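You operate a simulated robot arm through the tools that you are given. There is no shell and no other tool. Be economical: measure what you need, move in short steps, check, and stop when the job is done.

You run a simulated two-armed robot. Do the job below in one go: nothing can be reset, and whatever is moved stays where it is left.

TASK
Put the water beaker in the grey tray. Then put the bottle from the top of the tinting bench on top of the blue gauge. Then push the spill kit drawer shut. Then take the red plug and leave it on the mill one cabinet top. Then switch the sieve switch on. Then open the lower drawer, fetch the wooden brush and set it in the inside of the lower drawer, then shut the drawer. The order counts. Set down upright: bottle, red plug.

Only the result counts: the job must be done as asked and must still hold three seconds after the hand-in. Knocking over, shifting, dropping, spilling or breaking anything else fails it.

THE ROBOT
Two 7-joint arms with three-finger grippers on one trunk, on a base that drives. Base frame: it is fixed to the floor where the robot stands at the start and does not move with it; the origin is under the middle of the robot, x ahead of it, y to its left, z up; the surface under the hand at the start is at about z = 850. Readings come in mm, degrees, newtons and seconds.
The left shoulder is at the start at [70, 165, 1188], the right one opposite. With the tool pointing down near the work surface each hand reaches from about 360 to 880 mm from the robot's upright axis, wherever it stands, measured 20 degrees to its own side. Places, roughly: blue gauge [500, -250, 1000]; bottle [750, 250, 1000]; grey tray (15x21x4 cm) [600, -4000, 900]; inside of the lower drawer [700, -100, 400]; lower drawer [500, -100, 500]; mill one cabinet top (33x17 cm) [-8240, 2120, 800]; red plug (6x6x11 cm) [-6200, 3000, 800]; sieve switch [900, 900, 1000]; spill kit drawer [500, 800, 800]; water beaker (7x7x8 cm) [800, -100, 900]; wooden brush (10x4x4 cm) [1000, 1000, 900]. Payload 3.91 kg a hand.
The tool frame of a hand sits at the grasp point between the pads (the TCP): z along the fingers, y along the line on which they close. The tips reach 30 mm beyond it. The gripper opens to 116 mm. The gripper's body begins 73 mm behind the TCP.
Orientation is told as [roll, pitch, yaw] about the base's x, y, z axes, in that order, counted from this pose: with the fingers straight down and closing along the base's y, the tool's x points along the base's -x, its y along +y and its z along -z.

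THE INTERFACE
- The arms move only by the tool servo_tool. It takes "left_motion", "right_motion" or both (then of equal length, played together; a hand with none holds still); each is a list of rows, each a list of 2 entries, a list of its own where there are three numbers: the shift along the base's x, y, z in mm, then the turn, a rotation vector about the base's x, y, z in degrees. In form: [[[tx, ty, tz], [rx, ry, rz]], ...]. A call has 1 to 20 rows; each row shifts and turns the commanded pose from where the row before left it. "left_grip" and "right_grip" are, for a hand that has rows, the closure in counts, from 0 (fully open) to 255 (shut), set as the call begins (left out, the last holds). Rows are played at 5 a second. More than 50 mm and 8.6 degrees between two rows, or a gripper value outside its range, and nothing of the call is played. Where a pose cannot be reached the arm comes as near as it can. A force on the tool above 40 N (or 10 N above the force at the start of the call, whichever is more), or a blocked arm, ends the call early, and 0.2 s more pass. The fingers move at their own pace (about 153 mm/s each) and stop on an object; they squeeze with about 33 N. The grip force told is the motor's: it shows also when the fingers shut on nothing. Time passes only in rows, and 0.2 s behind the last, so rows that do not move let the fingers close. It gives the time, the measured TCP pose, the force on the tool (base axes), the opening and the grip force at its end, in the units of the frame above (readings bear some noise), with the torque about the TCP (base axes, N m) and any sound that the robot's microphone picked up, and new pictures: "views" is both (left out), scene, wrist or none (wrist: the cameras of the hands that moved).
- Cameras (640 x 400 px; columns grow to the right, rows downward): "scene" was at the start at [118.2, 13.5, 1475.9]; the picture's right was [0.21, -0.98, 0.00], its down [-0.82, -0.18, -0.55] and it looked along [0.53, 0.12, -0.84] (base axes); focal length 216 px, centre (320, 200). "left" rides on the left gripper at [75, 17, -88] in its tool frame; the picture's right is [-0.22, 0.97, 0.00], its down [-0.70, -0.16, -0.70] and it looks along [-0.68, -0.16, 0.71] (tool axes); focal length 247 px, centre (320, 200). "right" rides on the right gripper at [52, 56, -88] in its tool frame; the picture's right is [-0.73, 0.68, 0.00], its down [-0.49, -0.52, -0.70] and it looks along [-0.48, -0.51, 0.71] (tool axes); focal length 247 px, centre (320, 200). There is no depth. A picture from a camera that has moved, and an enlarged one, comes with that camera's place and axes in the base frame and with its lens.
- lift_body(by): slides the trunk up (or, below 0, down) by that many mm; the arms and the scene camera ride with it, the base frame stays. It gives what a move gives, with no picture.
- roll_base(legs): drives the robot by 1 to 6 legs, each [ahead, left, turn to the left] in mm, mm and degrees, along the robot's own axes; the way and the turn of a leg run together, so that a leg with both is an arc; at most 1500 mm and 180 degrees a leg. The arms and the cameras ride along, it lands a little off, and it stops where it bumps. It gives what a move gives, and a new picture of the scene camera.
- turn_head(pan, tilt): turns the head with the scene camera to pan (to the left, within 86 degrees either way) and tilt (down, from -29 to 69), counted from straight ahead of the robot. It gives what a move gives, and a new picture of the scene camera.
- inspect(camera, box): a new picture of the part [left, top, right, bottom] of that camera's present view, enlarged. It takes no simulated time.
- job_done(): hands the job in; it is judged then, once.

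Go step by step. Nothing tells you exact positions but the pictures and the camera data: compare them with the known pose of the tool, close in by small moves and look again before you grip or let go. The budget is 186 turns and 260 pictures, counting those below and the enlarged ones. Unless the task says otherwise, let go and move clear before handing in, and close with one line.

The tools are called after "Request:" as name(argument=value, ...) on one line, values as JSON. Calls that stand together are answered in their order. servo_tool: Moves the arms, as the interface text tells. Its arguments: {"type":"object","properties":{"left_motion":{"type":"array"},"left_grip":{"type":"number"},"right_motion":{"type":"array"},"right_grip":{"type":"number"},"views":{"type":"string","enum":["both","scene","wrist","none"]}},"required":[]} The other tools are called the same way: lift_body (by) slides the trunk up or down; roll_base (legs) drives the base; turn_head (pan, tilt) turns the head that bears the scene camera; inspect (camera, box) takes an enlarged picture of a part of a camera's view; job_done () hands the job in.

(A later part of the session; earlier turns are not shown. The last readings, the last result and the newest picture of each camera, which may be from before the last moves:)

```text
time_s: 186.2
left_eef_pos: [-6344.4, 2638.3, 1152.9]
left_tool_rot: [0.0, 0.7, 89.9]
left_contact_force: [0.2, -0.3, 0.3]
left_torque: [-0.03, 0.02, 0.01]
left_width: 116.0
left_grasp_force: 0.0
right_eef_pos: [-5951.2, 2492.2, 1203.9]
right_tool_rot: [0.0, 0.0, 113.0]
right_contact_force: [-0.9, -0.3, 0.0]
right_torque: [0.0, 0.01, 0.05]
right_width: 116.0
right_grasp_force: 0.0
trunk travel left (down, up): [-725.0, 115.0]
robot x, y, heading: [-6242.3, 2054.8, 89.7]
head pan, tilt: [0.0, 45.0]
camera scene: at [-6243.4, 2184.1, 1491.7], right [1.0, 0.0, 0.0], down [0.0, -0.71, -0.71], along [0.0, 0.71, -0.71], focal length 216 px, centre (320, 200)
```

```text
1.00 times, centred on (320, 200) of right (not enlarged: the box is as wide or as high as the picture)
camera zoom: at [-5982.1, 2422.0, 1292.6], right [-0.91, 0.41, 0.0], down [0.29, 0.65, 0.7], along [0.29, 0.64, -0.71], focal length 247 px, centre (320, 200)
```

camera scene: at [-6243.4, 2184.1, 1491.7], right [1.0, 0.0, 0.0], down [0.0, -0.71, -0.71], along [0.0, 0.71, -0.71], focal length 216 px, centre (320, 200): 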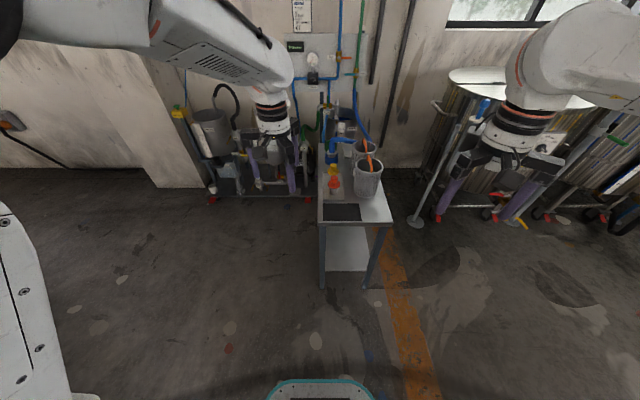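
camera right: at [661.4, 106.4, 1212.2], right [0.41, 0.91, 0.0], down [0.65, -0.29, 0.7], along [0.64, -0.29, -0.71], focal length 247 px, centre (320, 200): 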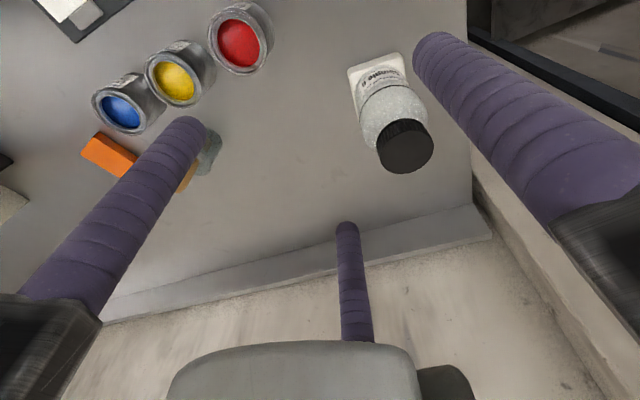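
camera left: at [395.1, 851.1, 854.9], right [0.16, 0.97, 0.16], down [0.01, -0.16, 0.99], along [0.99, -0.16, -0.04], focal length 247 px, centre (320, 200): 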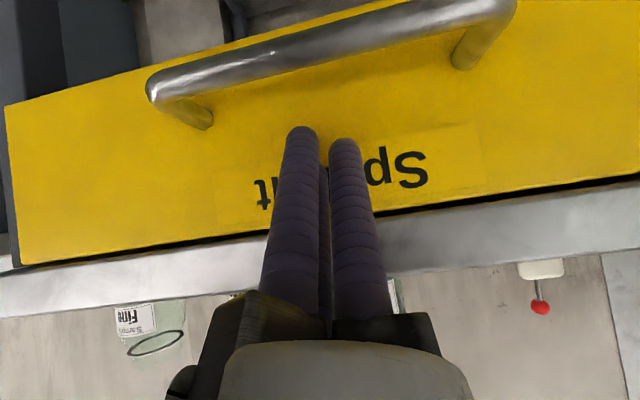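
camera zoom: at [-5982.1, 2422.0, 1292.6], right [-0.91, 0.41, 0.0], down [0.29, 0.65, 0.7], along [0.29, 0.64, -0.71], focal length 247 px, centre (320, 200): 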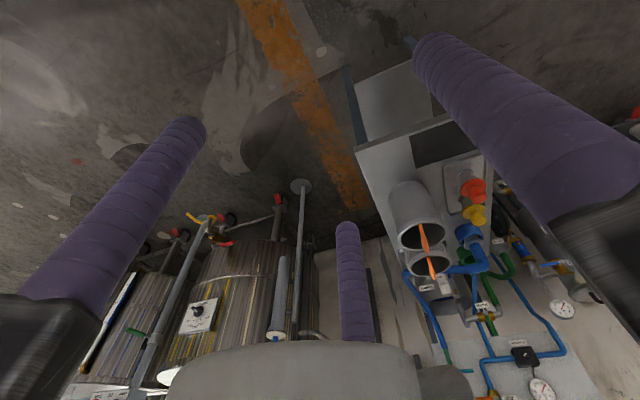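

The red plug stands in a small tray at about [-6176, 2986], flange z≈800. I drive 280 mm closer.

Request:
roll_base(legs=[[280, 0, 0]])

Request:
servo_tool(left_motion=[[[40, 0, -10], [0, 0, 0]], [[40, 0, -20], [0, 0, 0]], [[40, -5, -20], [0, 0, 0]], [[30, -5, -30], [0, 0, 0]], [[0, 0, -40], [0, 0, 0]], [[0, 0, -40], [0, 0, 0]], [[0, 0, 0], [0, 0, 0]]], views="both")

```text
time_s: 188.2
left_eef_pos: [-6343.9, 2918.7, 1153.9]
left_tool_rot: [0.0, 0.6, 89.7]
left_contact_force: [-0.6, 0.5, 0.6]
left_torque: [0.0, 0.0, -0.03]
left_width: 116.2
left_grasp_force: 0.0
right_eef_pos: [-5951.5, 2772.3, 1203.8]
right_tool_rot: [-0.2, -0.1, 113.1]
right_contact_force: [-0.5, -0.3, 0.2]
right_torque: [0.01, -0.01, -0.01]
right_width: 115.9
right_grasp_force: 0.1
trunk travel left (down, up): [-725.0, 115.0]
robot x, y, heading: [-6244.3, 2334.5, 90.0]
head pan, tilt: [0.0, 45.0]
camera scene: at [-6243.8, 2463.9, 1491.8], right [1.0, 0.0, 0.0], down [0.0, -0.71, -0.71], along [0.0, 0.71, -0.71], focal length 216 px, centre (320, 200)
```

scene: 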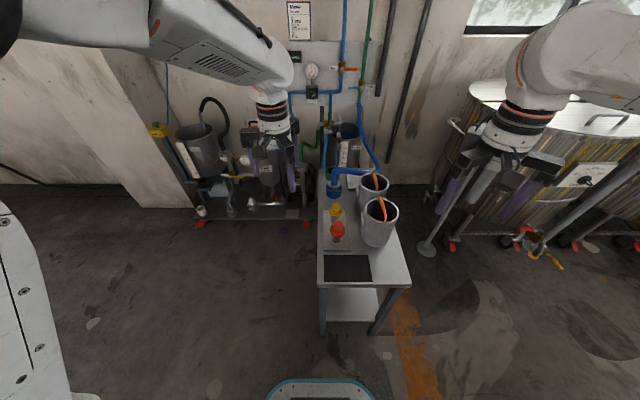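

```text
time_s: 189.8
left_eef_pos: [-6200.6, 2919.6, 1012.9]
left_tool_rot: [-2.9, 0.1, 91.6]
left_contact_force: [0.5, -0.1, -0.3]
left_torque: [0.03, 0.0, -0.01]
left_width: 115.9
left_grasp_force: 0.2
right_eef_pos: [-5951.5, 2771.3, 1204.2]
right_tool_rot: [0.1, -0.1, 113.0]
right_contact_force: [0.6, -0.6, 0.1]
right_torque: [0.01, 0.01, 0.01]
right_width: 115.9
right_grasp_force: 0.1
trunk travel left (down, up): [-725.0, 115.0]
robot x, y, heading: [-6243.0, 2338.1, 90.3]
head pan, tilt: [0.0, 45.0]
camera scene: at [-6243.1, 2463.8, 1491.8], right [1.0, 0.0, 0.0], down [0.0, -0.71, -0.71], along [0.0, 0.71, -0.71], focal length 216 px, centre (320, 200)
camera left: at [-6220.0, 2844.0, 1100.8], right [-0.98, 0.2, -0.05], down [0.11, 0.7, 0.71], along [0.17, 0.69, -0.71], focal length 247 px, centre (320, 200)
```

scene: 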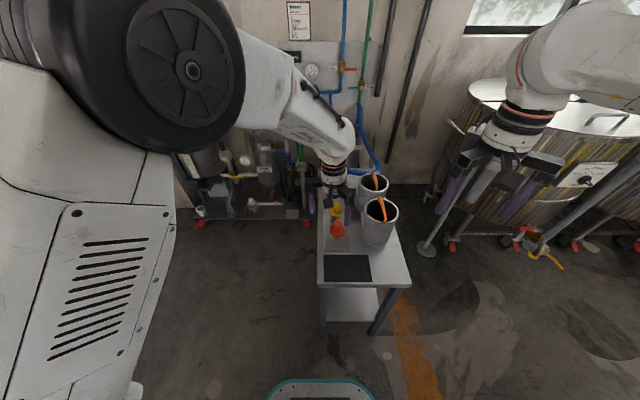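
left: 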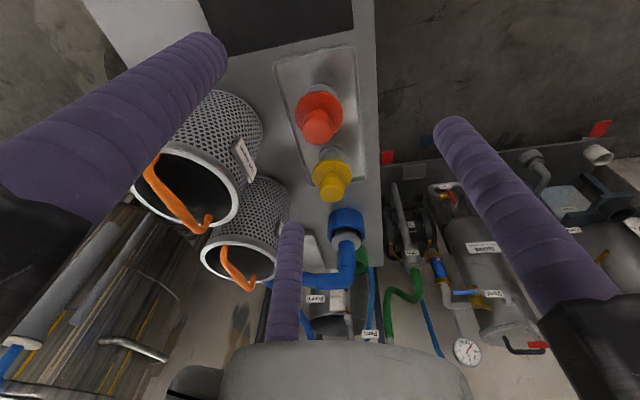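

Knob axis [-6175,2989]; the basket's edge is about 100 mm to the right. I partially close and hover above the plug.

Request:
servo_tool(left_motion=[[[10, 25, -15], [0, 0, 0]], [[10, 25, -25], [0, 0, 0]], [[5, 18, -25], [0, 0, 0]], [[0, 0, 0], [0, 0, 0]]], left_grip=95, views="wrist")

Request:
inspect(camera="scene", box=[290, 170, 410, 270])

```text
time_s: 190.8
left_eef_pos: [-6178.2, 2984.4, 934.7]
left_tool_rot: [-1.4, 0.8, 91.2]
left_contact_force: [-0.7, -0.5, 0.2]
left_torque: [-0.01, -0.02, 0.02]
left_width: 72.5
left_grasp_force: 0.0
right_eef_pos: [-5952.2, 2772.8, 1203.5]
right_tool_rot: [-0.1, -0.1, 113.2]
right_contact_force: [-0.2, 0.0, 0.0]
right_torque: [0.02, -0.04, 0.0]
right_width: 116.0
right_grasp_force: 0.0
trunk travel left (down, up): [-725.0, 115.0]
robot x, y, heading: [-6244.0, 2332.2, 90.0]
head pan, tilt: [0.0, 45.0]
camera left: at [-6195.7, 2910.0, 1023.5], right [-0.98, 0.2, -0.03], down [0.13, 0.71, 0.69], along [0.16, 0.68, -0.72], focal length 247 px, centre (320, 200)
```

left: 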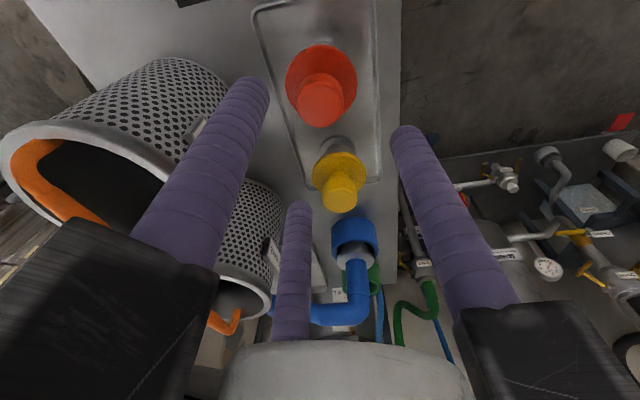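

```text
4.00 times, centred on (350, 220) of scene
camera zoom: at [-6243.7, 2464.7, 1491.7], right [1.0, 0.0, 0.0], down [0.0, -0.71, -0.71], along [0.0, 0.71, -0.71], focal length 864 px, centre (200, 120)
```

zoom: 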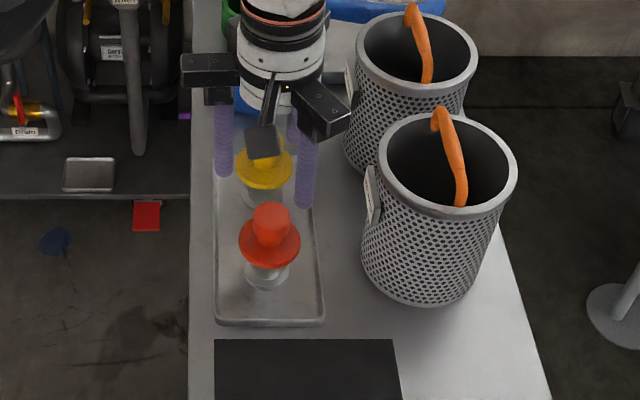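

I lower over the knob: flange top ≈795, knob top ≈838, so TCP to about 833.

Request:
servo_tool(left_motion=[[[3, 6, -30], [0, 0, 0]], [[0, 0, -30], [0, 0, 0]], [[0, 0, -20], [0, 0, 0]], [[0, 0, 0], [0, 0, 0]]], views="wrist")

Request:
inspect(camera="scene", box=[300, 180, 400, 270])

```text
time_s: 191.8
left_eef_pos: [-6166.9, 2983.2, 845.7]
left_tool_rot: [0.2, 0.7, 89.8]
left_contact_force: [-0.7, -0.7, 0.1]
left_torque: [0.02, -0.04, -0.04]
left_width: 72.2
left_grasp_force: 0.1
right_eef_pos: [-5951.7, 2773.6, 1204.8]
right_tool_rot: [0.0, -0.1, 113.1]
right_contact_force: [0.1, -0.3, 0.2]
right_torque: [0.0, -0.01, 0.0]
right_width: 116.0
right_grasp_force: 0.2
trunk travel left (down, up): [-725.0, 115.0]
robot x, y, heading: [-6241.8, 2338.1, 90.1]
head pan, tilt: [0.0, 45.0]
camera left: at [-6184.3, 2909.2, 935.4], right [-0.97, 0.23, 0.0], down [0.17, 0.7, 0.69], along [0.16, 0.67, -0.72], focal length 247 px, centre (320, 200)
```

left: 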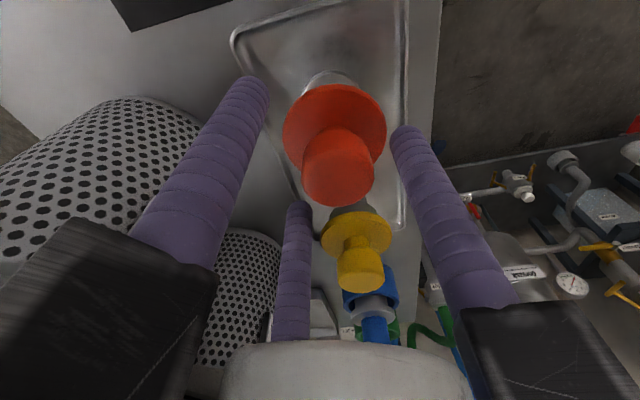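

```text
4.44 times, centred on (350, 225) of scene
camera zoom: at [-6243.6, 2465.2, 1491.7], right [1.0, 0.0, 0.0], down [0.0, -0.71, -0.71], along [0.0, 0.71, -0.71], focal length 961 px, centre (187, 89)
```

zoom: 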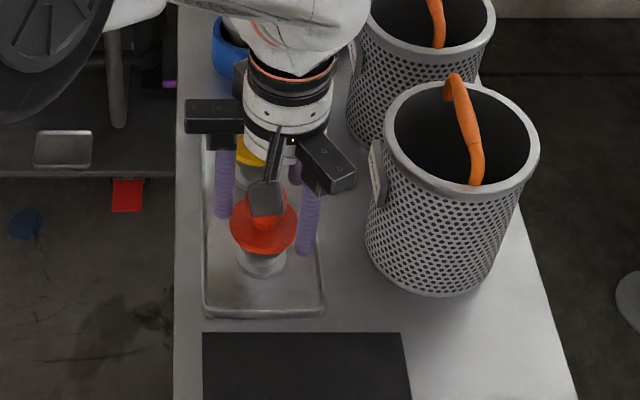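

TCP is a bit off ([-6167,2983]); I correct by (-8,+5) and go down to 832.

Request:
servo_tool(left_motion=[[[-8, 5, 0], [0, 0, 0]], [[0, 0, -7], [0, 0, 0]], [[0, 0, -6], [0, 0, 0]], [[0, 0, 0], [0, 0, 0]]], views="wrist")

```text
time_s: 192.8
left_eef_pos: [-6173.5, 2988.9, 834.8]
left_tool_rot: [-0.1, 0.7, 89.9]
left_contact_force: [-0.4, -0.4, -0.3]
left_torque: [0.01, -0.02, 0.0]
left_width: 72.5
left_grasp_force: 0.0
right_eef_pos: [-5951.2, 2773.5, 1203.6]
right_tool_rot: [0.0, 0.0, 113.1]
right_contact_force: [-0.6, 0.3, -0.1]
right_torque: [-0.01, -0.01, -0.02]
right_width: 115.9
right_grasp_force: 0.1
trunk travel left (down, up): [-725.0, 115.0]
robot x, y, heading: [-6240.5, 2332.6, 90.2]
head pan, tilt: [0.0, 45.0]
camera left: at [-6192.1, 2914.3, 924.4], right [-0.97, 0.23, 0.0], down [0.16, 0.7, 0.69], along [0.16, 0.67, -0.72], focal length 247 px, centre (320, 200)
```

left: 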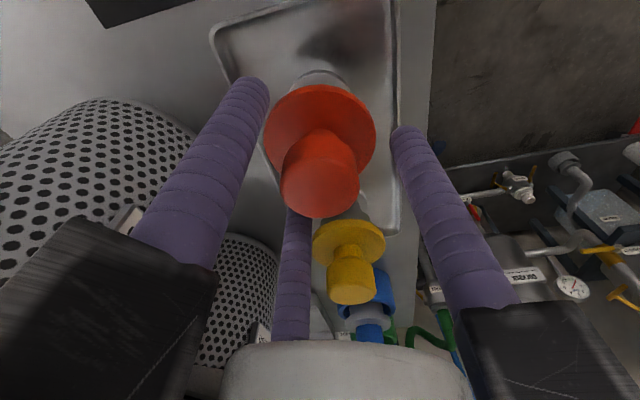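

Knob top coincides with the TCP. I close and lift a little.

Request:
servo_tool(left_motion=[[[0, 0, 0], [0, 0, 0]], [[0, 0, 0], [0, 0, 0]], [[0, 0, 0], [0, 0, 0]], [[0, 0, 0], [0, 0, 0]], [[0, 0, 0], [0, 0, 0]]], left_grip=255, views="none")

Request:
servo_tool(left_motion=[[[0, 0, 4], [0, 0, 0]], [[0, 0, 6], [0, 0, 0]], [[0, 0, 8], [0, 0, 0]], [[0, 0, 8], [0, 0, 0]], [[0, 0, 6], [0, 0, 0]]], views="wrist")

Request:
inspect(camera="scene", box=[300, 180, 400, 270])

```text
time_s: 194.0
left_eef_pos: [-6174.9, 2990.2, 834.9]
left_tool_rot: [0.0, 0.4, 89.9]
left_contact_force: [1.3, 4.7, 10.8]
left_torque: [0.57, -0.24, 0.0]
left_width: 34.9
left_grasp_force: 33.0
right_eef_pos: [-5952.5, 2773.7, 1203.5]
right_tool_rot: [-0.1, -0.1, 113.1]
right_contact_force: [-0.3, -0.5, 0.2]
right_torque: [0.0, 0.0, 0.0]
right_width: 116.0
right_grasp_force: 0.0
trunk travel left (down, up): [-725.0, 115.0]
robot x, y, heading: [-6243.4, 2333.9, 90.1]
head pan, tilt: [0.0, 45.0]
```

```text
time_s: 195.2
left_eef_pos: [-6175.7, 2988.6, 867.5]
left_tool_rot: [0.0, 0.7, 89.9]
left_contact_force: [-0.1, 0.6, -1.7]
left_torque: [0.0, -0.02, -0.04]
left_width: 34.9
left_grasp_force: 33.2
right_eef_pos: [-5951.2, 2773.7, 1203.6]
right_tool_rot: [-0.1, -0.1, 113.1]
right_contact_force: [0.2, 0.3, 0.1]
right_torque: [0.02, 0.04, 0.03]
right_width: 116.0
right_grasp_force: 0.0
trunk travel left (down, up): [-725.0, 115.0]
robot x, y, heading: [-6244.0, 2335.5, 90.0]
head pan, tilt: [0.0, 45.0]
camera left: at [-6193.4, 2914.8, 957.0], right [-0.97, 0.23, 0.0], down [0.16, 0.7, 0.69], along [0.16, 0.67, -0.72], focal length 247 px, centre (320, 200)
```

left: 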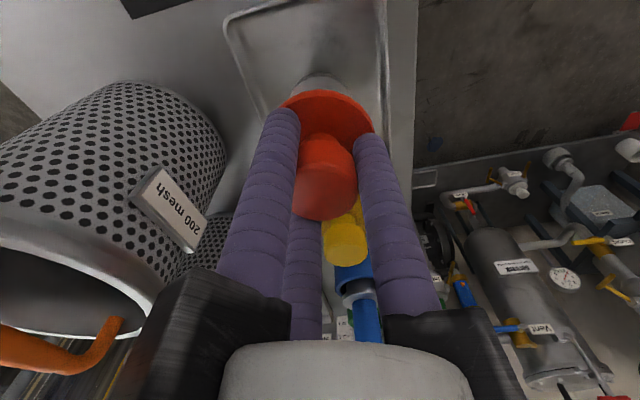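

```text
4.44 times, centred on (350, 225) of scene
camera zoom: at [-6243.7, 2465.1, 1491.7], right [1.0, 0.0, 0.0], down [0.0, -0.71, -0.71], along [0.0, 0.71, -0.71], focal length 961 px, centre (187, 89)
```

zoom: 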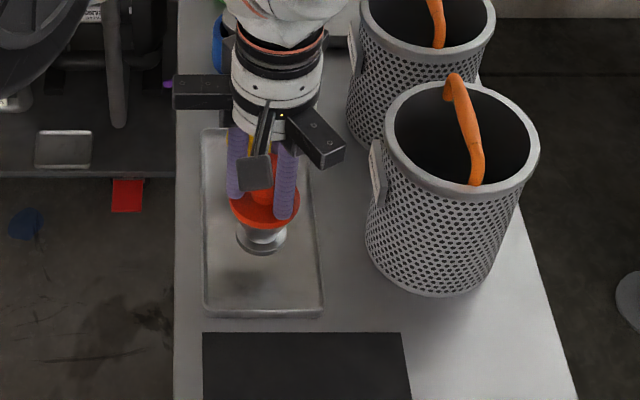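

Held. I lift it high and draw it back.

Request:
servo_tool(left_motion=[[[0, 0, 10], [0, 0, 0]], [[0, 0, 15], [0, 0, 0]], [[0, 0, 20], [0, 0, 0]], [[0, 0, 25], [0, 0, 0]], [[0, 0, 25], [0, 0, 0]], [[0, 0, 25], [0, 0, 0]], [[0, 0, 25], [0, 0, 0]], [[0, -10, 25], [0, 0, 0]], [[0, -15, 25], [0, 0, 0]], [[0, -20, 25], [0, 0, 0]], [[0, -25, 15], [0, 0, 0]], [[-10, -25, 5], [0, 0, 0]], [[-15, -25, 0], [0, 0, 0]], [[-15, -15, 0], [0, 0, 0]], [[-10, -10, 0], [0, 0, 0]]], views="none")

Request:
roll_base(legs=[[-900, 0, 0], [0, 0, 80]])

Request:
turn_head(pan=0, tilt=25)

```text
time_s: 198.4
left_eef_pos: [-6223.6, 2845.3, 1107.6]
left_tool_rot: [0.0, 0.6, 89.8]
left_contact_force: [-0.1, -0.1, -1.7]
left_torque: [0.02, 0.01, 0.02]
left_width: 34.9
left_grasp_force: 33.0
right_eef_pos: [-5951.2, 2773.8, 1203.0]
right_tool_rot: [-0.1, 0.0, 113.0]
right_contact_force: [0.2, -0.4, -1.2]
right_torque: [0.01, -0.01, 0.02]
right_width: 116.0
right_grasp_force: 0.1
trunk travel left (down, up): [-725.0, 115.0]
robot x, y, heading: [-6240.9, 2334.0, 89.9]
head pan, tilt: [0.0, 45.0]
```

```text
time_s: 206.6
left_eef_pos: [-6738.7, 1543.0, 1106.9]
left_tool_rot: [0.0, 0.7, 169.0]
left_contact_force: [-0.4, 0.3, -2.1]
left_torque: [0.01, 0.0, 0.04]
left_width: 34.9
left_grasp_force: 33.3
right_eef_pos: [-6618.2, 1797.9, 1204.7]
right_tool_rot: [0.0, 0.0, -167.8]
right_contact_force: [0.1, -0.3, 0.7]
right_torque: [0.02, 0.0, 0.04]
right_width: 116.1
right_grasp_force: 0.0
trunk travel left (down, up): [-725.0, 115.0]
robot x, y, heading: [-6240.9, 1427.4, 169.2]
head pan, tilt: [0.0, 45.0]
camera scene: at [-6372.8, 1451.7, 1491.7], right [0.19, 0.98, 0.0], down [0.69, -0.13, -0.71], along [-0.69, 0.13, -0.71], focal length 216 px, centre (320, 200)
```

scene: 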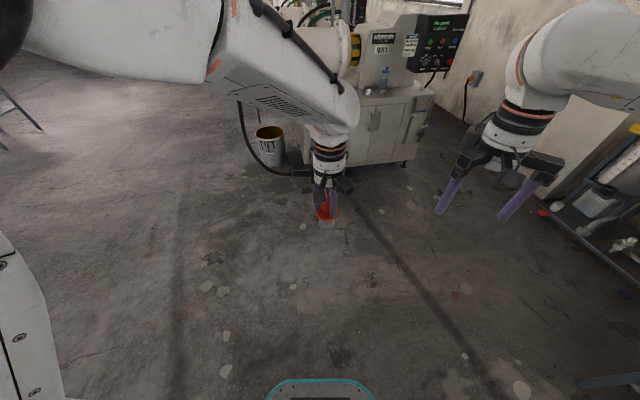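

```text
time_s: 207.4
left_eef_pos: [-6739.7, 1542.8, 1107.0]
left_tool_rot: [-0.1, 0.7, 168.9]
left_contact_force: [0.3, 0.6, -2.1]
left_torque: [0.0, -0.01, 0.01]
left_width: 34.9
left_grasp_force: 32.8
right_eef_pos: [-6618.4, 1797.8, 1203.5]
right_tool_rot: [0.0, 0.0, -167.8]
right_contact_force: [0.8, 0.5, 0.3]
right_torque: [0.0, 0.01, -0.01]
right_width: 116.0
right_grasp_force: 0.1
trunk travel left (down, up): [-725.0, 115.0]
robot x, y, heading: [-6246.1, 1423.1, 169.3]
head pan, tilt: [0.0, 25.0]
camera scene: at [-6383.5, 1453.7, 1522.2], right [0.19, 0.98, 0.0], down [0.42, -0.08, -0.91], along [-0.89, 0.17, -0.42], focal length 216 px, centre (320, 200)
```

scene: 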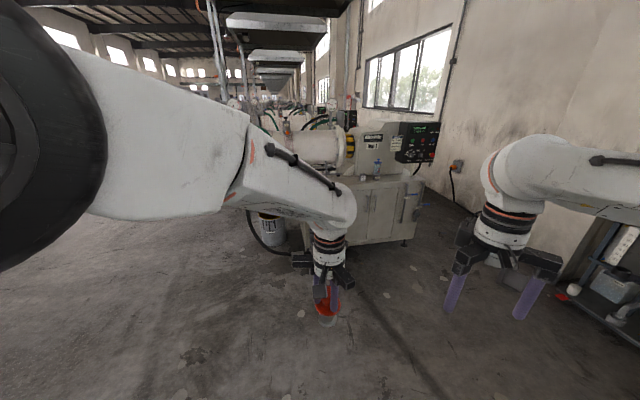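

The mill one cabinet with its ledge is ahead. I turn square and approach.

Request:
roll_base(legs=[[0, 0, 10.7], [600, 0, 0], [400, -650, 0]])

Request:
turn_head(pan=0, tilt=40)

```text
time_s: 215.2
left_eef_pos: [-7744.6, 2102.2, 1106.7]
left_tool_rot: [-0.1, 0.6, 179.3]
left_contact_force: [0.9, 0.0, -1.1]
left_torque: [0.01, 0.02, -0.03]
left_width: 35.0
left_grasp_force: 33.2
right_eef_pos: [-7673.1, 2374.6, 1203.9]
right_tool_rot: [-0.1, -0.1, -157.3]
right_contact_force: [-0.6, 0.0, 0.8]
right_torque: [0.01, -0.06, -0.02]
right_width: 115.8
right_grasp_force: 0.0
trunk travel left (down, up): [-725.0, 115.0]
robot x, y, heading: [-7233.1, 2080.4, 179.9]
head pan, tilt: [0.0, 25.0]
camera scene: at [-7379.0, 2079.3, 1522.3], right [0.01, 1.0, 0.0], down [0.42, 0.0, -0.91], along [-0.91, 0.01, -0.42], focal length 216 px, centre (320, 200)
```

scene: 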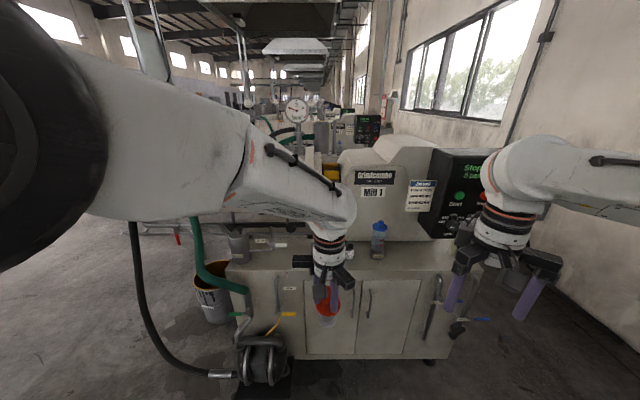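

```text
time_s: 216.0
left_eef_pos: [-7745.9, 2103.1, 1106.5]
left_tool_rot: [0.0, 0.7, 179.3]
left_contact_force: [0.4, 1.1, -0.9]
left_torque: [-0.01, -0.05, 0.02]
left_width: 34.5
left_grasp_force: 32.9
right_eef_pos: [-7672.5, 2374.0, 1203.6]
right_tool_rot: [0.0, -0.1, -157.3]
right_contact_force: [-0.2, -0.6, -0.5]
right_torque: [0.01, -0.02, -0.03]
right_width: 116.1
right_grasp_force: 0.2
trunk travel left (down, up): [-725.0, 115.0]
robot x, y, heading: [-7238.1, 2076.8, 179.5]
head pan, tilt: [0.0, 40.0]
camera scene: at [-7372.2, 2079.9, 1499.0], right [0.01, 1.0, 0.0], down [0.64, 0.0, -0.77], along [-0.77, 0.0, -0.64], focal length 216 px, centre (320, 200)
```

scene: 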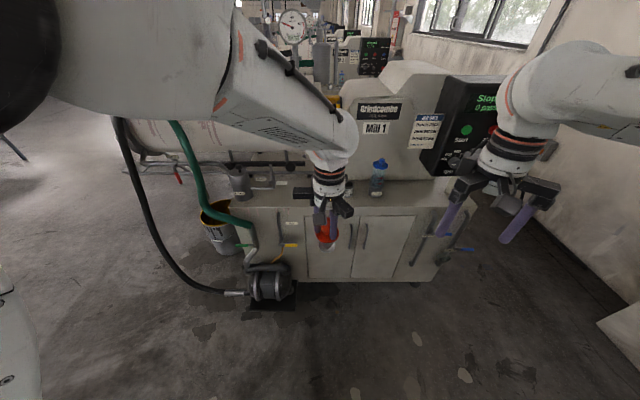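

Mill 1 with its ledge; a capped bottle stands on the right part. I zoom with scene and wrist cameras.

Request:
inspect(camera="scene", box=[220, 130, 460, 290])

Request:
inspect(camera="left", box=[0, 0, 640, 400])

```text
2.50 times, centred on (340, 210) of scene
camera zoom: at [-7372.2, 2079.9, 1499.0], right [0.01, 1.0, 0.0], down [0.64, 0.0, -0.77], along [-0.77, 0.0, -0.64], focal length 540 px, centre (270, 175)
```

zoom: 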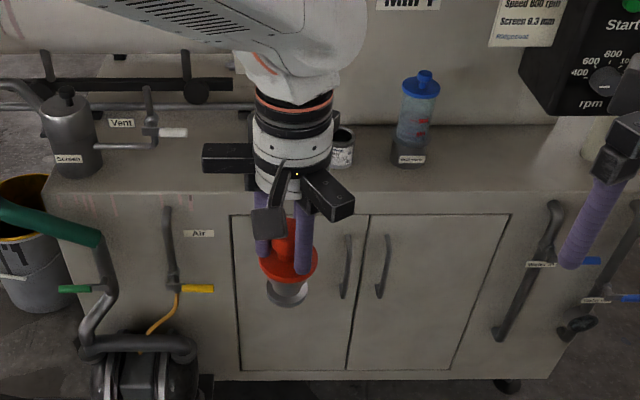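

```text
1.00 times, centred on (320, 200) of left (not enlarged: the box is as wide or as high as the picture)
camera zoom: at [-7672.0, 2084.1, 1196.4], right [-0.23, -0.97, 0.0], down [-0.7, 0.17, 0.69], along [-0.67, 0.16, -0.72], focal length 247 px, centre (320, 200)
```

zoom: 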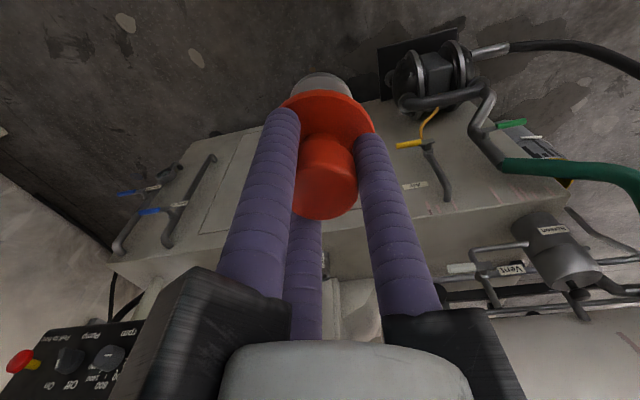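

Free spot on the ledge at about [-8240,2108]. I drive 370 mm ahead.

Request:
roll_base(legs=[[370, 0, 0]])

Request:
inspect(camera="scene", box=[220, 180, 420, 310])

Request:
inspect(camera="left", box=[0, 0, 640, 400])

```text
time_s: 218.4
left_eef_pos: [-8116.9, 2104.0, 1108.3]
left_tool_rot: [0.0, 0.6, 179.5]
left_contact_force: [-1.5, 1.0, -2.8]
left_torque: [0.0, -0.01, 0.02]
left_width: 34.9
left_grasp_force: 33.0
right_eef_pos: [-8044.0, 2376.0, 1204.2]
right_tool_rot: [0.0, -0.1, -157.3]
right_contact_force: [-0.6, 0.7, -0.3]
right_torque: [0.0, 0.02, 0.01]
right_width: 116.0
right_grasp_force: 0.1
trunk travel left (down, up): [-725.0, 115.0]
robot x, y, heading: [-7607.7, 2082.9, 179.4]
head pan, tilt: [0.0, 40.0]
camera scene: at [-7743.4, 2081.5, 1499.0], right [0.0, 1.0, 0.0], down [0.64, 0.0, -0.77], along [-0.77, 0.0, -0.64], focal length 216 px, centre (320, 200)
```

scene: 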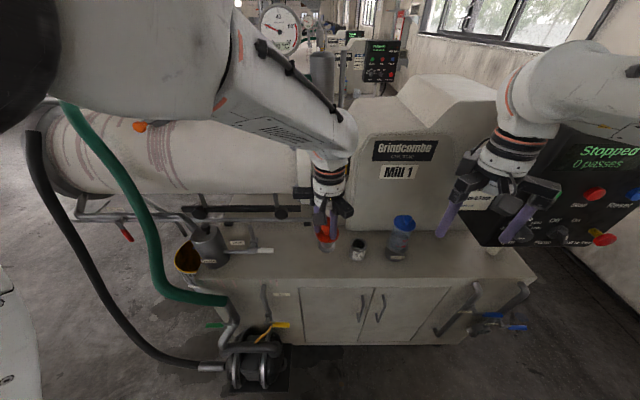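

```text
3.08 times, centred on (320, 245) of scene
camera zoom: at [-7743.4, 2081.5, 1499.0], right [0.0, 1.0, 0.0], down [0.64, 0.0, -0.77], along [-0.77, 0.0, -0.64], focal length 665 px, centre (320, 62)
```

zoom: 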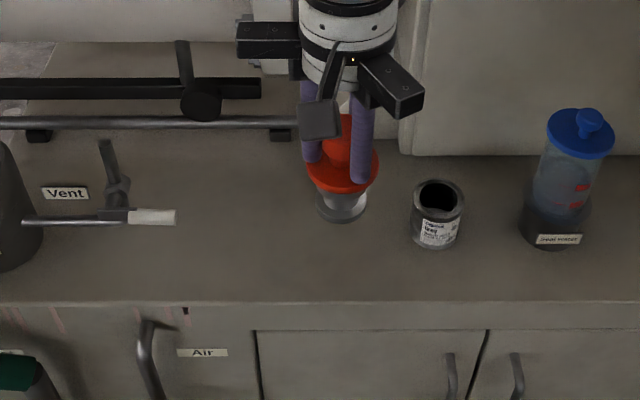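

```text
1.00 times, centred on (320, 200) of left (not enlarged: the box is as wide or as high as the picture)
camera zoom: at [-8043.4, 2085.6, 1196.9], right [-0.23, -0.97, 0.0], down [-0.7, 0.17, 0.69], along [-0.67, 0.16, -0.72], focal length 247 px, centre (320, 200)
```

zoom: 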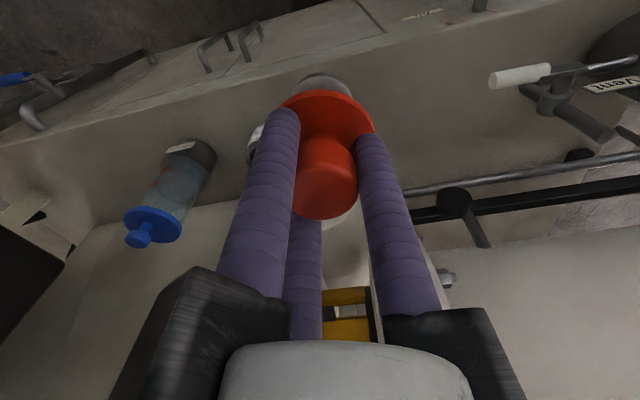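

Ledge: top z≈820, x from -8138 to -8369. I move over [-8225,2105] and descend.

Request:
servo_tool(left_motion=[[[-10, 0, -5], [0, 0, 0]], [[-18, 0, -10], [0, 0, 0]], [[-20, 0, -15], [0, 0, 0]], [[-20, 0, -20], [0, 0, 0]], [[-20, 0, -20], [0, 0, 0]], [[-15, 0, -20], [0, 0, 0]], [[-5, 0, -20], [0, 0, 0]], [[0, 0, -15], [0, 0, 0]], [[0, 0, -15], [0, 0, 0]], [[0, 0, -8], [0, 0, 0]], [[0, 0, 0], [0, 0, 0]]], views="wrist")

Request:
inspect(camera="scene", box=[260, 180, 400, 290])

```text
time_s: 220.8
left_eef_pos: [-8224.9, 2104.3, 959.6]
left_tool_rot: [0.0, 0.7, 179.5]
left_contact_force: [0.4, 0.6, -1.0]
left_torque: [0.01, -0.01, 0.01]
left_width: 34.4
left_grasp_force: 33.1
right_eef_pos: [-8044.8, 2376.5, 1204.7]
right_tool_rot: [0.0, -0.1, -157.4]
right_contact_force: [0.4, -0.8, 0.0]
right_torque: [0.01, -0.02, -0.03]
right_width: 116.2
right_grasp_force: 0.0
trunk travel left (down, up): [-725.0, 115.0]
robot x, y, heading: [-7609.1, 2080.6, 179.8]
head pan, tilt: [0.0, 40.0]
camera left: at [-8151.7, 2085.2, 1048.9], right [-0.23, -0.97, 0.0], down [-0.7, 0.17, 0.69], along [-0.67, 0.16, -0.72], focal length 247 px, centre (320, 200)
```

left: 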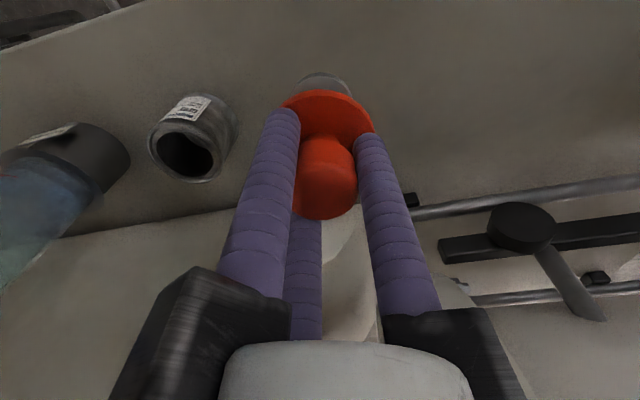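

```text
3.64 times, centred on (330, 235) of scene
camera zoom: at [-7744.0, 2081.5, 1498.9], right [0.0, 1.0, 0.0], down [0.64, 0.0, -0.77], along [-0.77, 0.0, -0.64], focal length 786 px, centre (284, 73)
```

zoom: 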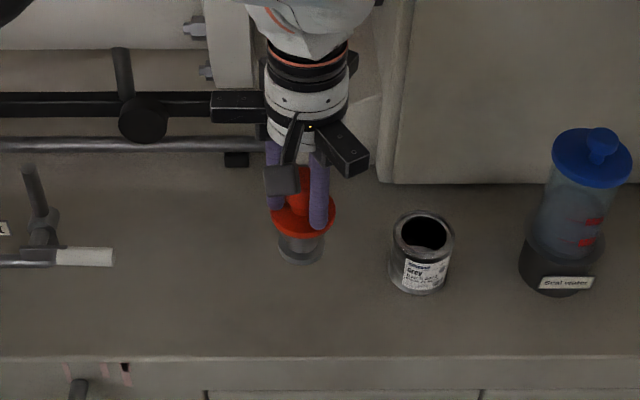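

I lower until contact.

Request:
servo_tool(left_motion=[[[0, 0, -10], [0, 0, 0]], [[0, 0, -8], [0, 0, 0]], [[0, 0, -6], [0, 0, 0]], [[0, 0, -5], [0, 0, 0]], [[0, 0, 0], [0, 0, 0]]], views="wrist")

Request:
inspect(camera="scene", box=[280, 190, 380, 290])

```text
time_s: 222.0
left_eef_pos: [-8224.7, 2103.6, 930.1]
left_tool_rot: [0.0, 0.7, 179.5]
left_contact_force: [-0.2, 0.0, -1.4]
left_torque: [0.0, 0.0, -0.02]
left_width: 34.9
left_grasp_force: 32.6
right_eef_pos: [-8046.3, 2376.7, 1203.4]
right_tool_rot: [0.0, -0.1, -157.3]
right_contact_force: [-0.9, 1.3, 0.1]
right_torque: [-0.01, 0.01, -0.01]
right_width: 116.0
right_grasp_force: 0.1
trunk travel left (down, up): [-725.0, 115.0]
robot x, y, heading: [-7607.9, 2080.9, 179.6]
head pan, tilt: [0.0, 40.0]
camera left: at [-8151.5, 2085.6, 1019.4], right [-0.23, -0.97, 0.0], down [-0.7, 0.17, 0.69], along [-0.67, 0.16, -0.72], focal length 247 px, centre (320, 200)
```

left: 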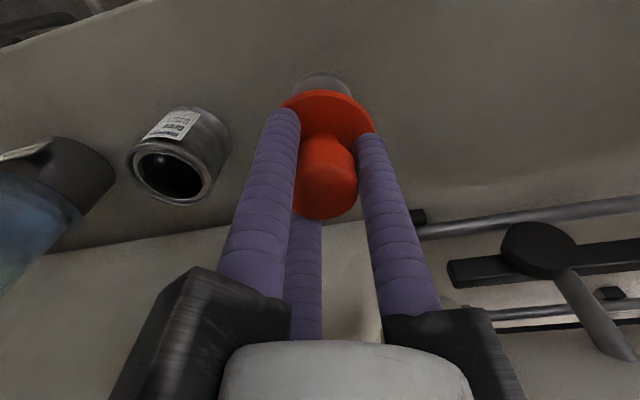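

```text
4.00 times, centred on (330, 240) of scene
camera zoom: at [-7744.1, 2081.4, 1498.9], right [0.0, 1.0, 0.0], down [0.64, 0.0, -0.77], along [-0.77, 0.0, -0.64], focal length 864 px, centre (280, 40)
```

zoom: 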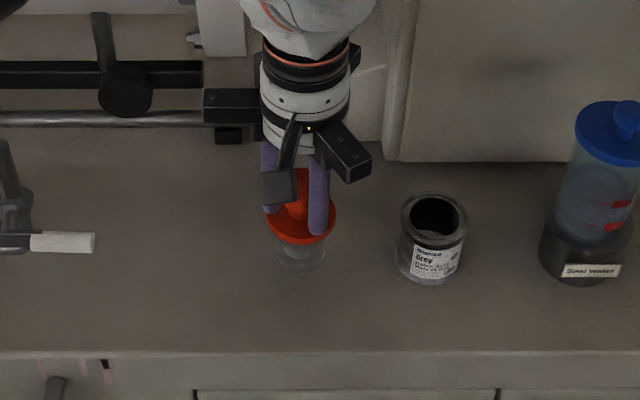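

No contact yet; I continue down in small steps.

Request:
servo_tool(left_motion=[[[0, 0, -6], [0, 0, 0]], [[0, 0, -5], [0, 0, 0]], [[0, 0, -5], [0, 0, 0]], [[0, 0, -4], [0, 0, 0]], [[0, 0, 0], [0, 0, 0]]], views="none")

```text
time_s: 223.2
left_eef_pos: [-8224.6, 2104.9, 910.2]
left_tool_rot: [0.0, 0.7, 179.6]
left_contact_force: [-0.7, 0.0, -1.6]
left_torque: [0.02, 0.04, -0.01]
left_width: 34.5
left_grasp_force: 32.7
right_eef_pos: [-8045.3, 2375.6, 1202.9]
right_tool_rot: [0.0, -0.2, -157.3]
right_contact_force: [0.4, -0.3, 0.4]
right_torque: [0.0, -0.01, 0.01]
right_width: 116.1
right_grasp_force: 0.1
trunk travel left (down, up): [-725.0, 115.0]
robot x, y, heading: [-7610.7, 2081.6, 179.8]
head pan, tilt: [0.0, 40.0]
```

Request:
servo_tool(left_motion=[[[0, 0, -5], [0, 0, 0]], [[0, 0, -4], [0, 0, 0]], [[0, 0, -4], [0, 0, 0]], [[0, 0, -4], [0, 0, 0]], [[0, 0, 0], [0, 0, 0]]], views="none")

Request:
inspect(camera="scene", box=[290, 210, 370, 290])

```text
time_s: 224.2
left_eef_pos: [-8227.6, 2102.5, 900.7]
left_tool_rot: [0.0, -0.1, 179.7]
left_contact_force: [8.2, -1.5, 24.3]
left_torque: [-0.07, -0.66, 0.0]
left_width: 34.7
left_grasp_force: 33.1
right_eef_pos: [-8042.7, 2375.7, 1205.3]
right_tool_rot: [-0.1, -0.2, -157.3]
right_contact_force: [-0.2, -0.4, -0.2]
right_torque: [-0.01, -0.04, 0.02]
right_width: 116.1
right_grasp_force: 0.1
trunk travel left (down, up): [-725.0, 115.0]
robot x, y, heading: [-7606.5, 2081.5, 179.8]
head pan, tilt: [0.0, 40.0]
stopped in row 5 (left hand): the force on the tool passed its limit at 42 N (the readings are from after the stop); the commanded pose is now the measured one
```

```text
5.00 times, centred on (330, 250) of scene
camera zoom: at [-7741.7, 2081.3, 1499.3], right [0.0, 1.0, 0.0], down [0.64, 0.0, -0.77], along [-0.77, 0.0, -0.64], focal length 1081 px, centre (270, -50)
```

zoom: 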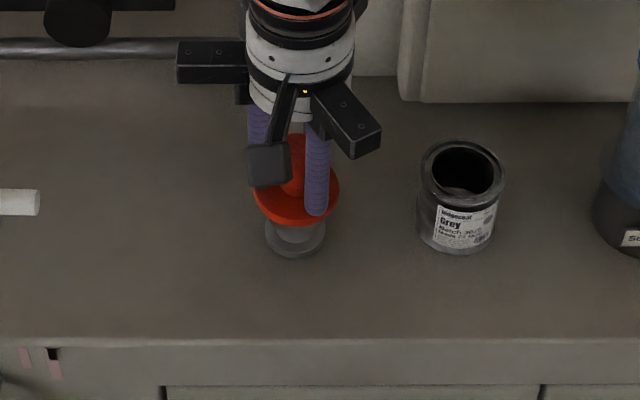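

It stands on the ledge. I ease up slightly and open.

Request:
servo_tool(left_motion=[[[0, 0, 1.5], [0, 0, 0]], [[0, 0, 0], [0, 0, 0]], [[0, 0, 0], [0, 0, 0]]], views="none")

Request:
servo_tool(left_motion=[[[0, 0, 0], [0, 0, 0]], [[0, 0, 0], [0, 0, 0]], [[0, 0, 0], [0, 0, 0]]], left_grip=100, views="wrist")

```text
time_s: 225.0
left_eef_pos: [-8227.9, 2104.4, 901.8]
left_tool_rot: [0.0, 0.1, 179.6]
left_contact_force: [-1.6, 1.3, 18.7]
left_torque: [0.12, 0.38, 0.01]
left_width: 34.7
left_grasp_force: 32.6
right_eef_pos: [-8043.0, 2376.2, 1204.4]
right_tool_rot: [-0.1, -0.2, -157.3]
right_contact_force: [-0.3, -0.1, -0.1]
right_torque: [-0.02, -0.01, 0.01]
right_width: 116.0
right_grasp_force: 0.1
trunk travel left (down, up): [-725.0, 115.0]
robot x, y, heading: [-7609.2, 2085.3, 179.6]
head pan, tilt: [0.0, 40.0]
```

```text
time_s: 225.8
left_eef_pos: [-8228.8, 2103.4, 898.0]
left_tool_rot: [0.0, 0.3, 179.5]
left_contact_force: [-0.2, 0.7, 0.3]
left_torque: [-0.05, -0.02, -0.01]
left_width: 70.5
left_grasp_force: 0.1
right_eef_pos: [-8044.6, 2376.6, 1203.3]
right_tool_rot: [0.0, 0.0, -157.3]
right_contact_force: [0.0, 0.3, 0.2]
right_torque: [-0.04, -0.01, -0.03]
right_width: 115.5
right_grasp_force: 0.0
trunk travel left (down, up): [-725.0, 115.0]
robot x, y, heading: [-7604.8, 2084.1, 179.8]
head pan, tilt: [0.0, 40.0]
camera left: at [-8154.1, 2085.3, 987.4], right [-0.23, -0.97, 0.0], down [-0.7, 0.17, 0.7], along [-0.68, 0.16, -0.72], focal length 247 px, centre (320, 200)
```

left: 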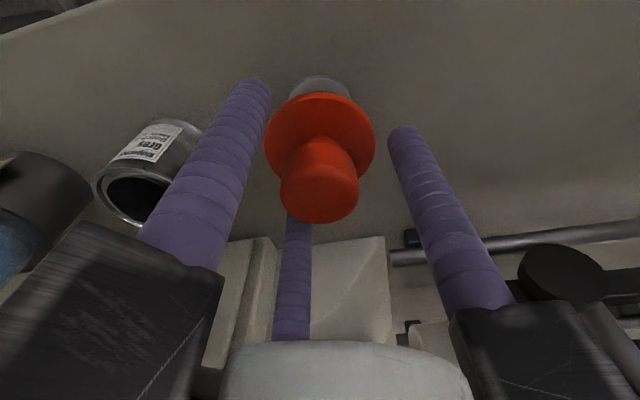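

The plug stands free. I lift the hand straight off, slowly at first.

Request:
servo_tool(left_motion=[[[0, 0, 8], [0, 0, 0]], [[0, 0, 15], [0, 0, 0]], [[0, 0, 25], [0, 0, 0]], [[0, 0, 40], [0, 0, 0]], [[0, 0, 45], [0, 0, 0]], [[0, 0, 45], [0, 0, 0]], [[30, 0, 35], [0, 0, 0]], [[45, 0, 10], [0, 0, 0]]], views="none")

Request:
inspect(camera="scene", box=[240, 190, 400, 300])

```text
time_s: 227.6
left_eef_pos: [-8150.0, 2104.2, 1123.1]
left_tool_rot: [-0.1, 0.2, 179.5]
left_contact_force: [-0.1, 0.5, 0.1]
left_torque: [0.0, 0.02, 0.01]
left_width: 70.5
left_grasp_force: 0.0
right_eef_pos: [-8041.8, 2377.2, 1205.8]
right_tool_rot: [0.0, -0.2, -157.3]
right_contact_force: [0.3, 0.6, 0.4]
right_torque: [0.0, 0.05, -0.03]
right_width: 116.1
right_grasp_force: 0.0
trunk travel left (down, up): [-725.0, 115.0]
robot x, y, heading: [-7610.6, 2082.0, 179.7]
head pan, tilt: [0.0, 40.0]
```

```text
3.64 times, centred on (320, 245) of scene
camera zoom: at [-7740.7, 2081.4, 1499.2], right [0.0, 1.0, 0.0], down [0.64, 0.0, -0.77], along [-0.77, 0.0, -0.64], focal length 786 px, centre (320, 36)
```

zoom: 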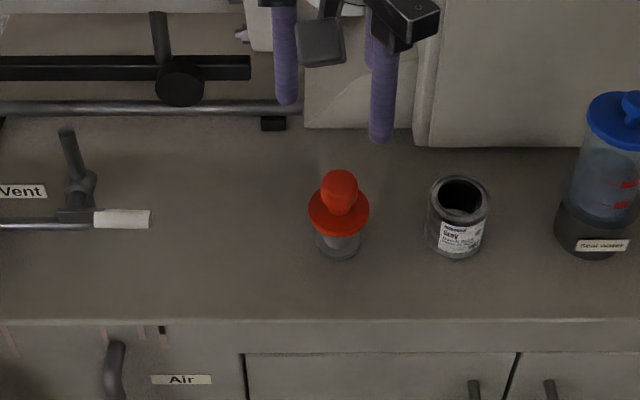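

Plug stands upright on mill one's cabinet top. I drive back out: reverse, strafe to the aisle, turn round.

Request:
roll_base(legs=[[-550, 0, 0], [0, 1350, 0], [0, 0, -179.7], [1450, 0, 0]])

Request:
turn_head(pan=0, tilt=20)

```text
time_s: 251.4
left_eef_pos: [-5073.9, 669.2, 1121.6]
left_tool_rot: [-0.1, 0.2, -1.1]
left_contact_force: [-0.2, 0.2, 0.3]
left_torque: [0.0, -0.01, 0.02]
left_width: 70.4
left_grasp_force: 0.0
right_eef_pos: [-5184.5, 400.6, 1204.1]
right_tool_rot: [0.0, -0.2, 22.0]
right_contact_force: [0.1, -0.8, 0.0]
right_torque: [0.03, 0.0, 0.01]
right_width: 116.0
right_grasp_force: 0.0
trunk travel left (down, up): [-725.0, 115.0]
robot x, y, heading: [-5617.4, 699.1, -1.1]
head pan, tilt: [0.0, 40.0]
camera scene: at [-5483.1, 696.3, 1499.0], right [-0.02, -1.0, 0.0], down [-0.64, 0.01, -0.77], along [0.77, -0.01, -0.64], focal length 216 px, centre (320, 200)
```

scene: 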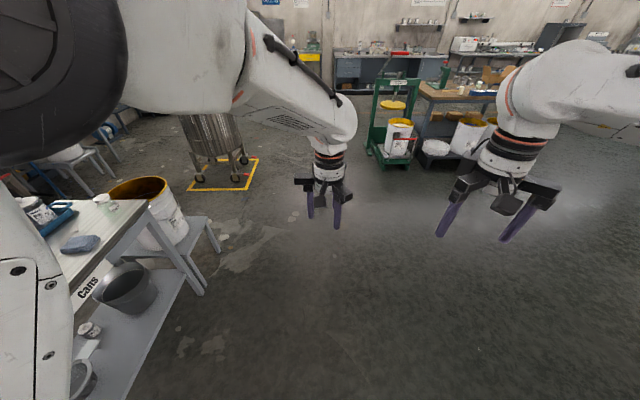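

```text
time_s: 252.2
left_eef_pos: [-5074.0, 671.0, 1121.5]
left_tool_rot: [0.0, 0.4, -1.2]
left_contact_force: [-1.1, 0.0, 0.4]
left_torque: [-0.02, -0.02, -0.01]
left_width: 70.5
left_grasp_force: 0.1
right_eef_pos: [-5183.6, 401.7, 1204.5]
right_tool_rot: [0.0, -0.1, 22.1]
right_contact_force: [0.1, 0.2, -0.3]
right_torque: [-0.01, 0.03, 0.01]
right_width: 115.8
right_grasp_force: 0.0
trunk travel left (down, up): [-725.0, 115.0]
robot x, y, heading: [-5616.8, 702.6, -0.9]
head pan, tilt: [0.0, 20.0]
camera scene: at [-5474.8, 696.1, 1530.3], right [-0.02, -1.0, 0.0], down [-0.34, 0.01, -0.94], along [0.94, -0.02, -0.34], focal length 216 px, centre (320, 200)
```

scene: 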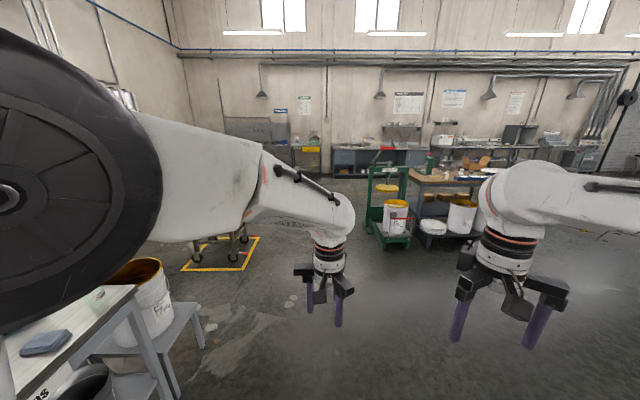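

The aisle back is clear; I drive 4.3 m toward the sieve table.

Request:
roll_base(legs=[[0, 0, 0.9], [1450, 0, 0], [1450, 20, 0], [1450, 0, 0]])

```text
time_s: 273.4
left_eef_pos: [-725.2, 579.1, 1121.7]
left_tool_rot: [0.0, 0.2, -2.6]
left_contact_force: [0.0, -0.1, 1.2]
left_torque: [-0.05, 0.01, 0.04]
left_width: 70.2
left_grasp_force: 0.0
right_eef_pos: [-842.7, 311.6, 1203.3]
right_tool_rot: [-0.1, 0.0, 20.6]
right_contact_force: [-0.1, 0.6, -0.1]
right_torque: [0.01, 0.02, -0.03]
right_width: 115.9
right_grasp_force: 0.1
trunk travel left (down, up): [-725.0, 115.0]
robot x, y, heading: [-1267.8, 622.9, -2.4]
head pan, tilt: [0.0, 20.0]
camera scene: at [-1125.1, 613.9, 1530.4], right [-0.04, -1.0, 0.0], down [-0.34, 0.01, -0.94], along [0.94, -0.04, -0.34], focal length 216 px, centre (320, 200)
```

scene: 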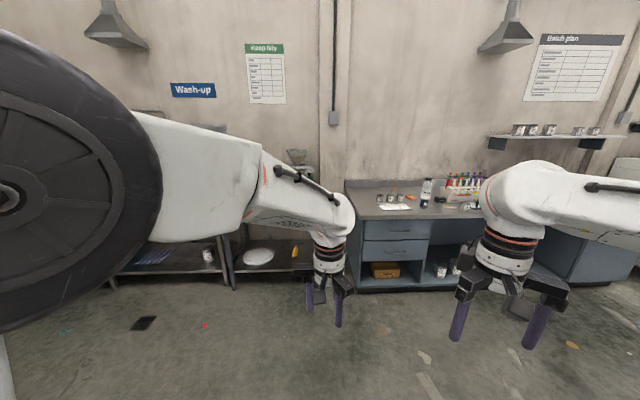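

I go to x≈-300, y≈830 and look at the sieve for its switch.

Request:
roll_base(legs=[[0, 0, 2.5], [950, 210, 0]])

Request:
turn_head(pan=5, tilt=35)

Request:
inspect(camera="scene", box=[200, 80, 440, 240])

```text
time_s: 278.9
left_eef_pos: [234.3, 798.7, 1122.4]
left_tool_rot: [-0.1, 0.2, -1.0]
left_contact_force: [0.7, 0.7, -0.6]
left_torque: [-0.02, 0.02, -0.01]
left_width: 70.6
left_grasp_force: 0.0
right_eef_pos: [125.3, 530.2, 1203.6]
right_tool_rot: [-0.1, -0.2, 22.3]
right_contact_force: [-0.3, -1.3, 0.1]
right_torque: [0.02, 0.02, -0.01]
right_width: 116.0
right_grasp_force: 0.1
trunk travel left (down, up): [-725.0, 115.0]
robot x, y, heading: [-309.2, 830.9, -0.8]
head pan, tilt: [0.0, 20.0]
camera scene: at [-166.4, 823.7, 1530.4], right [-0.01, -1.0, 0.0], down [-0.34, 0.0, -0.94], along [0.94, -0.01, -0.34], focal length 216 px, centre (320, 200)
```

scene: 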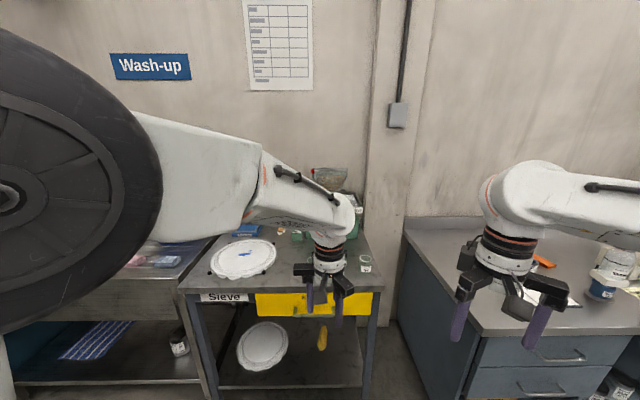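

```text
time_s: 279.7
left_eef_pos: [236.0, 799.6, 1121.3]
left_tool_rot: [-0.2, 0.3, -1.0]
left_contact_force: [0.2, -0.5, 0.7]
left_torque: [-0.05, 0.03, 0.01]
left_width: 70.6
left_grasp_force: 0.1
right_eef_pos: [125.6, 529.0, 1203.8]
right_tool_rot: [-0.1, -0.1, 22.2]
right_contact_force: [-0.5, -0.2, -0.6]
right_torque: [0.01, 0.01, 0.01]
right_width: 115.8
right_grasp_force: 0.1
trunk travel left (down, up): [-725.0, 115.0]
robot x, y, heading: [-310.6, 823.4, -0.9]
head pan, tilt: [5.0, 35.0]
camera scene: at [-171.2, 831.5, 1506.5], right [0.07, -1.0, 0.0], down [-0.57, -0.04, -0.82], along [0.82, 0.06, -0.57], focal length 216 px, centre (320, 200)
```

scene: 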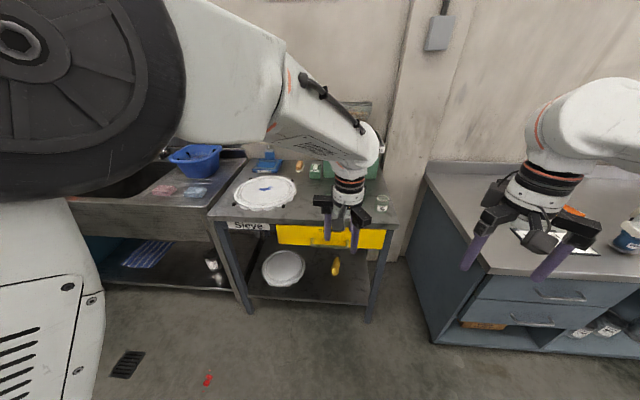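

```text
2.50 times, centred on (320, 160) of scene
camera zoom: at [-171.2, 831.5, 1506.5], right [0.07, -1.0, 0.0], down [-0.57, -0.04, -0.82], along [0.82, 0.06, -0.57], focal length 540 px, centre (320, 300)
```

zoom: 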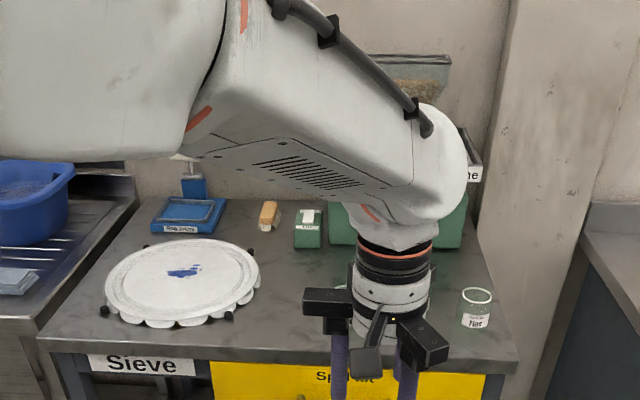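

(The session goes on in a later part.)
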